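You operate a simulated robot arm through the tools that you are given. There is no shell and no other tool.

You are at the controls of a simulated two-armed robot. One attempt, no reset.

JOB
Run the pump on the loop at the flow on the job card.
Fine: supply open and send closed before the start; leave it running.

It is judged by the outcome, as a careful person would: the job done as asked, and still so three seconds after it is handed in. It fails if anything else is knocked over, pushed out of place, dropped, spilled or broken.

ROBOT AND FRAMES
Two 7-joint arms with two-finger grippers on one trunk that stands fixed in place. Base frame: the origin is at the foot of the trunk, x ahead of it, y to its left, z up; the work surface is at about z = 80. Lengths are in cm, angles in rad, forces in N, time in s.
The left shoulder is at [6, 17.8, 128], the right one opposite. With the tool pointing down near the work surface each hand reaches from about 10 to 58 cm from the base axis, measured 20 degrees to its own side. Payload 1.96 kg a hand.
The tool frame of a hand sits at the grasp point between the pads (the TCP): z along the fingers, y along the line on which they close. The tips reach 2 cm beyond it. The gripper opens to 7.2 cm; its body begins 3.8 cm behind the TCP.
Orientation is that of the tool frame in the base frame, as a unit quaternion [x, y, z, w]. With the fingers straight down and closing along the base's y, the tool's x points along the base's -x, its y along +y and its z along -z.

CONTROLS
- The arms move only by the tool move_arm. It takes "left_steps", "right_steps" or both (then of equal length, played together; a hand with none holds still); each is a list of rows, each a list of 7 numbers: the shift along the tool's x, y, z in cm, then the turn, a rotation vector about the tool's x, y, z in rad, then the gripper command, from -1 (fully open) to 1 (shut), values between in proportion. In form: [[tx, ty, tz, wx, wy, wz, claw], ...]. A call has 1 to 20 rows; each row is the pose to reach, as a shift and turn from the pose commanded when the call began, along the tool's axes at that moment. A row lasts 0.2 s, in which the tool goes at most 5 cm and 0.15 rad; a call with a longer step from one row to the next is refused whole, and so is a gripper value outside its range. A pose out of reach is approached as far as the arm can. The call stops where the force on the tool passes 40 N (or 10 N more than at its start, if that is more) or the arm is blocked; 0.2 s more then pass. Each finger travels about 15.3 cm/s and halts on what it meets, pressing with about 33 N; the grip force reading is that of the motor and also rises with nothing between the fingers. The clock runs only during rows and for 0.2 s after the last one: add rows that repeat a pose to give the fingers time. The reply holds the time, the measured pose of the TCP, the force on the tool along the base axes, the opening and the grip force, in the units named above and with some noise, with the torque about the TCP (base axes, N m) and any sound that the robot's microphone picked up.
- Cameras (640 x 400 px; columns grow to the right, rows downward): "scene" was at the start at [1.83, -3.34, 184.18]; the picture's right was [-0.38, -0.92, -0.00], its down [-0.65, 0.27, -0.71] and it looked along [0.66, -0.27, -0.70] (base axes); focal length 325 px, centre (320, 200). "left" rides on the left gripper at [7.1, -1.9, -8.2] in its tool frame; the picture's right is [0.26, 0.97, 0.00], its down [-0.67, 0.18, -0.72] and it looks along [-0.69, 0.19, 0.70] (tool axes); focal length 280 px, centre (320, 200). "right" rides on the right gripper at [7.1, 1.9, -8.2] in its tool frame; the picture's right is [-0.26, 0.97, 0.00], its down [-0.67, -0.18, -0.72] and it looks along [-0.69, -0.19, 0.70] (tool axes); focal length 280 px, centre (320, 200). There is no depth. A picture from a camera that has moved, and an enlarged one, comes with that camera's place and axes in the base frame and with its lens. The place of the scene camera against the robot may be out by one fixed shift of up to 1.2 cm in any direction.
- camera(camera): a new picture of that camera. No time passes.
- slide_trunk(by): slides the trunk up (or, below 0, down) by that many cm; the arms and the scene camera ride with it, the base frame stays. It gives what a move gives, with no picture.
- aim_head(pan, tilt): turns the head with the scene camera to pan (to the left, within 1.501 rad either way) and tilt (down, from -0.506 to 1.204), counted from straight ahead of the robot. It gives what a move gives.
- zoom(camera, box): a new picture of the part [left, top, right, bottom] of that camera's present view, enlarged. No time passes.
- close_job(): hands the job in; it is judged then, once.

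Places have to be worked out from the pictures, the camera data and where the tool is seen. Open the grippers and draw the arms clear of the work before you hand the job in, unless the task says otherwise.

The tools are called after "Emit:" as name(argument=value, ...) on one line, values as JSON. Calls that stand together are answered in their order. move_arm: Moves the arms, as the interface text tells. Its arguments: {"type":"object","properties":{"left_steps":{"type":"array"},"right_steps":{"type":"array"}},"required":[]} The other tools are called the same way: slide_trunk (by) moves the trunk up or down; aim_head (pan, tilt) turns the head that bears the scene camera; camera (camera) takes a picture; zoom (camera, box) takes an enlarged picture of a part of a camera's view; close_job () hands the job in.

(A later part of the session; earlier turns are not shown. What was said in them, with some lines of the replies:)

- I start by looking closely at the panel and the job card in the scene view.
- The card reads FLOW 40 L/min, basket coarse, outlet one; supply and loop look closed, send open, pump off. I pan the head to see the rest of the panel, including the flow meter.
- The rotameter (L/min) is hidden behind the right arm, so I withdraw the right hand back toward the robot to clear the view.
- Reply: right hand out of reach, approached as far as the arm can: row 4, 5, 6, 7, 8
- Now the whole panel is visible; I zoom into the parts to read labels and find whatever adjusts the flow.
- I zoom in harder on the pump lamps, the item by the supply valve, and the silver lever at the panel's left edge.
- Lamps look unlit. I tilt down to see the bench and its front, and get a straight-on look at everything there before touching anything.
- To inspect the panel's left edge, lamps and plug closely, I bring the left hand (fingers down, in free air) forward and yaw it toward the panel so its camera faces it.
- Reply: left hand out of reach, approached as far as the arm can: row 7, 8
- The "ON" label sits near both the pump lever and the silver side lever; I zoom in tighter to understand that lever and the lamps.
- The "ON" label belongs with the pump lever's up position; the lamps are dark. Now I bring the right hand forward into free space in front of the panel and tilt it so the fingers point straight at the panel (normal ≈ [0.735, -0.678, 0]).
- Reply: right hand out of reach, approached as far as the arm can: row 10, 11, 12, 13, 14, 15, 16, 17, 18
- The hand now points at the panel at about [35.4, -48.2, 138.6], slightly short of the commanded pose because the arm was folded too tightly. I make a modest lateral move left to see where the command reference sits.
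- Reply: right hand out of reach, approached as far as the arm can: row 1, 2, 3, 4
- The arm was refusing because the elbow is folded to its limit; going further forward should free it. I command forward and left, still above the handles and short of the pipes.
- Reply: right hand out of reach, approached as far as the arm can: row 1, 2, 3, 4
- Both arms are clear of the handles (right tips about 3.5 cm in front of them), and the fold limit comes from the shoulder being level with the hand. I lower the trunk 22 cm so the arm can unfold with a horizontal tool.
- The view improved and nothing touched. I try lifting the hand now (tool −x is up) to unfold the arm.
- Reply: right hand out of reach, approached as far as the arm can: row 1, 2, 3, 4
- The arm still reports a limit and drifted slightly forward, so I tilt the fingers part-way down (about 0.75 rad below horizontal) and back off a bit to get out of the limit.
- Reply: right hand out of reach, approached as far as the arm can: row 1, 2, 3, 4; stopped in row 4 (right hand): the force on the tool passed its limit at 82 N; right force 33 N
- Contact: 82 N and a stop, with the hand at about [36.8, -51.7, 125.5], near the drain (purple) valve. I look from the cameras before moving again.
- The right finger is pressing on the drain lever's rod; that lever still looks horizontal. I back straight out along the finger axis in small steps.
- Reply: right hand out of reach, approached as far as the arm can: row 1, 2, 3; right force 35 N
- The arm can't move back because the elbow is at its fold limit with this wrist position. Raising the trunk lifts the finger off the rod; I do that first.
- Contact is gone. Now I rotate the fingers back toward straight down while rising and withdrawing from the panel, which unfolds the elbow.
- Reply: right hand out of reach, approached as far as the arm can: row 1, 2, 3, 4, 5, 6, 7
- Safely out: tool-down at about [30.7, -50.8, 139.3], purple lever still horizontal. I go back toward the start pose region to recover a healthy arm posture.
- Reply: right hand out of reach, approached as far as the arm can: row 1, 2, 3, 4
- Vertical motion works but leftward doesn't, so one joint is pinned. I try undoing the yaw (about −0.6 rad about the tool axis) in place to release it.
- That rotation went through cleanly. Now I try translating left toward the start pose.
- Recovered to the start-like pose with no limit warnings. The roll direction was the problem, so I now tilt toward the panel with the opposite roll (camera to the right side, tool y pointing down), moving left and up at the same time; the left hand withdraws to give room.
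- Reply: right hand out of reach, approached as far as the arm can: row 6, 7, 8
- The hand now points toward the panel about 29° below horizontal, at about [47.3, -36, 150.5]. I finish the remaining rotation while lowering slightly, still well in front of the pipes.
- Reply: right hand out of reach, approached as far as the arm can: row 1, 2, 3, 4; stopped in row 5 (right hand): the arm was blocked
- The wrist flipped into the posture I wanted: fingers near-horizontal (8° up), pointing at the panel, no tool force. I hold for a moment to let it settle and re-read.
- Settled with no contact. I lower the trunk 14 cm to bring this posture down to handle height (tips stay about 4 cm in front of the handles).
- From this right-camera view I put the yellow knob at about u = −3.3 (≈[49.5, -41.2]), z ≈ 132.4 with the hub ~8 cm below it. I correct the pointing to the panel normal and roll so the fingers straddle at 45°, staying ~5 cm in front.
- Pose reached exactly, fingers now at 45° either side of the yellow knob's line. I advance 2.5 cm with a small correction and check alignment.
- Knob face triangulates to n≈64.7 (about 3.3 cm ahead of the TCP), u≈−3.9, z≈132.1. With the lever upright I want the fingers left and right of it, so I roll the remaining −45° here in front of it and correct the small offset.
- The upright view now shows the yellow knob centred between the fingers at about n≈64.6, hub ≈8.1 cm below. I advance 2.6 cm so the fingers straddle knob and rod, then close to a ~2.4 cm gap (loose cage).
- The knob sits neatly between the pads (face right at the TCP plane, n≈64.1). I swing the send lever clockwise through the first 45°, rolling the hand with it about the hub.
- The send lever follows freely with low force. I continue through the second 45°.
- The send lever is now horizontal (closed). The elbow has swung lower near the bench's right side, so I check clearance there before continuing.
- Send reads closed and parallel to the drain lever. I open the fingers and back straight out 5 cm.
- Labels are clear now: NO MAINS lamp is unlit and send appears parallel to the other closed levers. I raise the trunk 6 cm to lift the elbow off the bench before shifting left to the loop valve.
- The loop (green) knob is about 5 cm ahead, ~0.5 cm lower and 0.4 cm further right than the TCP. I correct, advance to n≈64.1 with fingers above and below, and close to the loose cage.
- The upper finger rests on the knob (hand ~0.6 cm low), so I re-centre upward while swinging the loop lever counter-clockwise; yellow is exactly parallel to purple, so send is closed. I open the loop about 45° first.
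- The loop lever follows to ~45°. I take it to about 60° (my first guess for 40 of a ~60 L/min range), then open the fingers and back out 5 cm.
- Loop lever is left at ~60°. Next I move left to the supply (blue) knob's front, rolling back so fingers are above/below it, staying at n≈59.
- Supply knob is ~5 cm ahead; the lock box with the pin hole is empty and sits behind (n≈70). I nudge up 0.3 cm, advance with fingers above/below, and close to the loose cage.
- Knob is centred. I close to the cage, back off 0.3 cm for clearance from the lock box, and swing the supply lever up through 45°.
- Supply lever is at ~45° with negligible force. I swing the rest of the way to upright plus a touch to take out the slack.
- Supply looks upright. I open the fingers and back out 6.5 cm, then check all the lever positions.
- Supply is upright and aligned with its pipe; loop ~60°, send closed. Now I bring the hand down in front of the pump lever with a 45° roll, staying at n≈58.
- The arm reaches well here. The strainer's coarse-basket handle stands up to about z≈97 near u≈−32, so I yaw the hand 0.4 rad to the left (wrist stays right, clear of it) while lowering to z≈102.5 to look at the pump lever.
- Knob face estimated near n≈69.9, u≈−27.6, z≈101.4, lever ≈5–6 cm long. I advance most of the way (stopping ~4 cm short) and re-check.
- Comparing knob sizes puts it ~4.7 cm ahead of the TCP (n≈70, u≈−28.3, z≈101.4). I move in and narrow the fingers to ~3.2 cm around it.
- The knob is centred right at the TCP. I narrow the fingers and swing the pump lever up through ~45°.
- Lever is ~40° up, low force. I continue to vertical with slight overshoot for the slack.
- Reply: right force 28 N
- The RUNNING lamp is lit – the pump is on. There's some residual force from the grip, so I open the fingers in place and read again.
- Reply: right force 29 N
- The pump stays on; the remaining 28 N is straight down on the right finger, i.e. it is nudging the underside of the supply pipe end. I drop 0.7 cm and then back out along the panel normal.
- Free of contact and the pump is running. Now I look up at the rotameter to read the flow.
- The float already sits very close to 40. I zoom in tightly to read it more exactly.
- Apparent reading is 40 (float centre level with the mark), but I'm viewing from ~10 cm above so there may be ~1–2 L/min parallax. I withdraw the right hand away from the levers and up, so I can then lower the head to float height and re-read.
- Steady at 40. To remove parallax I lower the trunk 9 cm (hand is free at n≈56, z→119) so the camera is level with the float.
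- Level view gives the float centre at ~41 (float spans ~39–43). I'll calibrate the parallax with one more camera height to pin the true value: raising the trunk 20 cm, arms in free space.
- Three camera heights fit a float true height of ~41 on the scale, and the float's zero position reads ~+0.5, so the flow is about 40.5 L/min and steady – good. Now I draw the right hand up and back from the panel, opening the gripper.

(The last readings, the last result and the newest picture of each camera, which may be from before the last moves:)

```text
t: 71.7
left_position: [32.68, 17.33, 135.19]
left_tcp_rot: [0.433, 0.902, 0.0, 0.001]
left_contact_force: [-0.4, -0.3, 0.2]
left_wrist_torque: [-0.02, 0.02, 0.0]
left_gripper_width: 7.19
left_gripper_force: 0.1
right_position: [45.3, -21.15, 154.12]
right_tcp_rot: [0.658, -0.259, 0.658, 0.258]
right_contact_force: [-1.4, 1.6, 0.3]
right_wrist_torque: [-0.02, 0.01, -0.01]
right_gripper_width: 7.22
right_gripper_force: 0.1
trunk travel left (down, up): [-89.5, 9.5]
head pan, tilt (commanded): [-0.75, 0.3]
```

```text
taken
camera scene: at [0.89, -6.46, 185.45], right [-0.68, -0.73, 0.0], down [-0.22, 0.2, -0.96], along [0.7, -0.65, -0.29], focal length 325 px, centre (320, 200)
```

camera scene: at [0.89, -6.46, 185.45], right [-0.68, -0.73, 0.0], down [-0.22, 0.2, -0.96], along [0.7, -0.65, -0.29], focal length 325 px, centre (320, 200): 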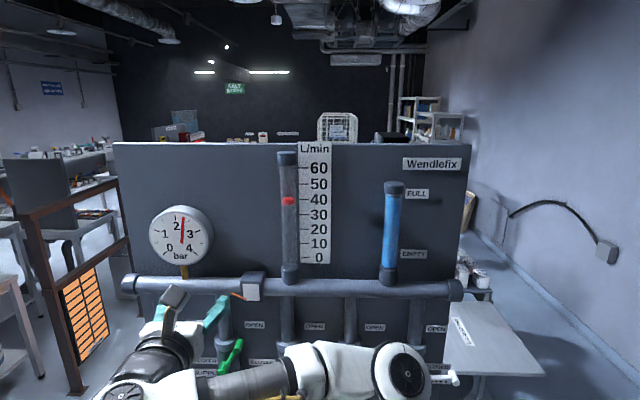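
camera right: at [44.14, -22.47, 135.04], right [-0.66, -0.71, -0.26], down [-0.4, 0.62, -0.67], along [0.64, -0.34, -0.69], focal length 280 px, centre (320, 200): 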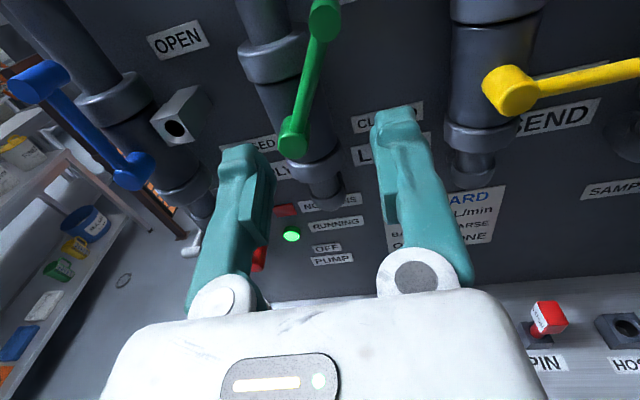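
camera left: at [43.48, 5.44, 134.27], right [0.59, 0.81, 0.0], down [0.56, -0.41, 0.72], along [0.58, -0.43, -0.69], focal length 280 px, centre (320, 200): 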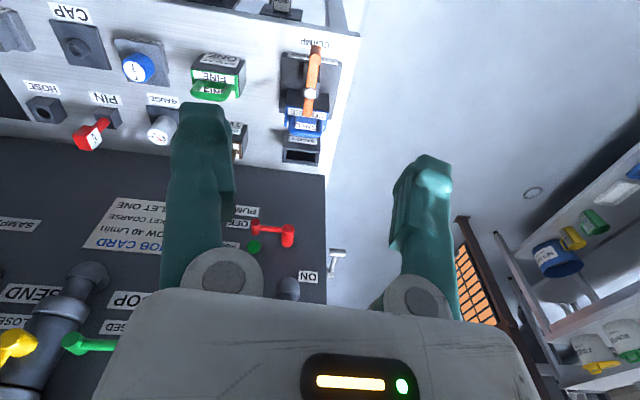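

Right hand is well clear (n≈48, z≈154) and the float still reads 40. I tilt the head down for a final check of the levers and bench items.

Emit:
aim_head(pan=-0.75, tilt=0.85)

Emit:
camera(camera="scene")

Emit:
camera(camera="right")

```text
t: 72.7
left_position: [32.79, 17.28, 135.04]
left_tcp_rot: [0.432, 0.902, 0.0, -0.001]
left_contact_force: [-0.2, -0.2, 0.6]
left_wrist_torque: [-0.03, 0.0, -0.01]
left_gripper_width: 7.2
left_gripper_force: 0.1
right_position: [45.61, -21.39, 153.96]
right_tcp_rot: [0.659, -0.257, 0.658, 0.257]
right_contact_force: [-0.2, -0.2, 0.8]
right_wrist_torque: [0.03, 0.02, -0.03]
right_gripper_width: 7.2
right_gripper_force: 0.0
trunk travel left (down, up): [-89.5, 9.5]
head pan, tilt (commanded): [-0.75, 0.85]
```

```text
taken
camera scene: at [0.03, -5.55, 180.62], right [-0.68, -0.73, 0.0], down [-0.55, 0.51, -0.66], along [0.48, -0.45, -0.75], focal length 325 px, centre (320, 200)
```

scene: 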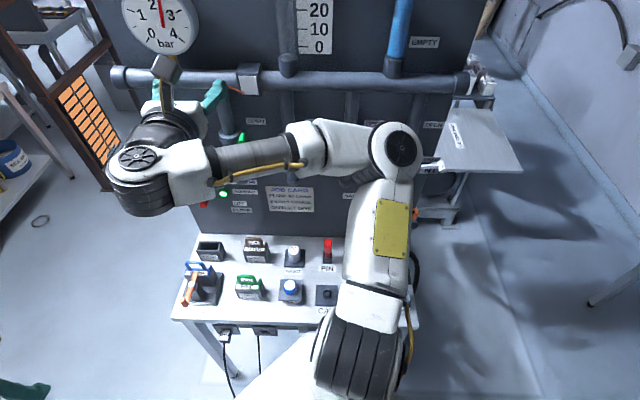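

```text
taken
camera right: at [38.39, -17.05, 160.86], right [-0.66, -0.71, -0.26], down [-0.4, 0.62, -0.67], along [0.64, -0.34, -0.69], focal length 280 px, centre (320, 200)
```

right: 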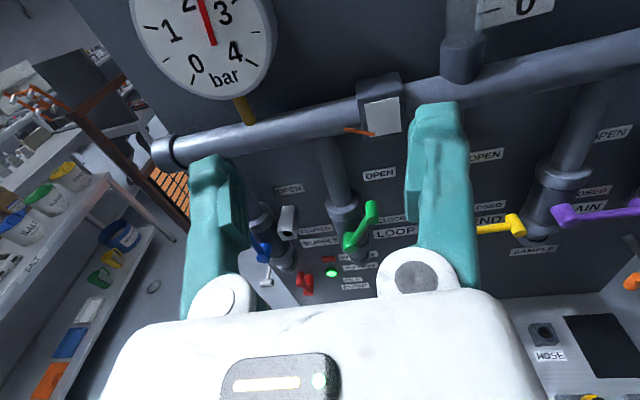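

Emit:
zoom(camera="scene", box=[170, 220, 350, 340])

Emit:
zoom(camera="right", box=[230, 170, 640, 300])

```text
3.33 times, centred on (260, 280) of scene
camera zoom: at [0.03, -5.55, 180.62], right [-0.68, -0.73, 0.0], down [-0.55, 0.51, -0.66], along [0.48, -0.45, -0.75], focal length 1084 px, centre (520, -67)
```

zoom: 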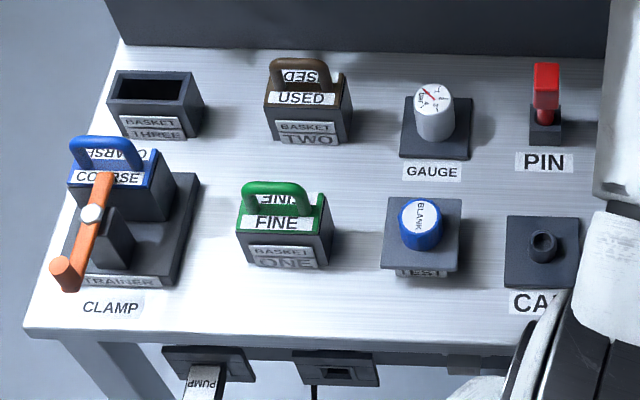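

```text
1.56 times, centred on (435, 235) of right
camera zoom: at [38.39, -17.05, 160.86], right [-0.66, -0.71, -0.26], down [-0.4, 0.62, -0.67], along [0.64, -0.34, -0.69], focal length 438 px, centre (140, 145)
```

zoom: 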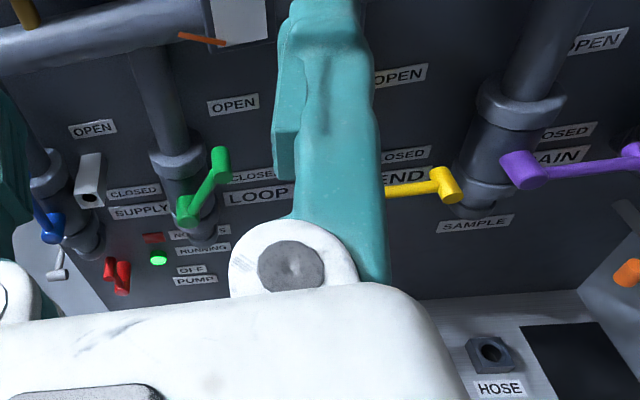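

Everything checks out: supply open, loop throttled to about 40 L/min, send/drain closed, RUNNING lamp lit, bench items undisturbed, grippers open and arms clear. I hand the job in.

Emit:
close_job()

```text
The job is handed in.
```

The pump is running on the loop at about 40 L/min, and I have handed the job in. It has not been judged yet.

- **Before the start:** I closed the send valve, opened the loop valve to about 60°, and opened the supply valve fully. Only then did I switch the pump on.
- **Running state:** The RUNNING lamp is lit and NO MAINS is dark.
- **Flow:** The float centre reads about 41 when viewed level. At zero flow the float appears to rest about 0.5 L/min high, so I put the true flow at 40–41 L/min. It held steady over the roughly seven seconds I watched. I did not trim it closer to 40.
- **Unplanned contacts:** While finding a workable arm posture, the right finger pressed on the drain lever (82 N on the tool). It also nudged the underside of the supply pipe end (about 28 N) during the pump start. The drain lever stayed closed, and I saw no damage or displaced bench items in the final check.
- **Hand-in:** Both grippers are open and both arms are clear of the panel.
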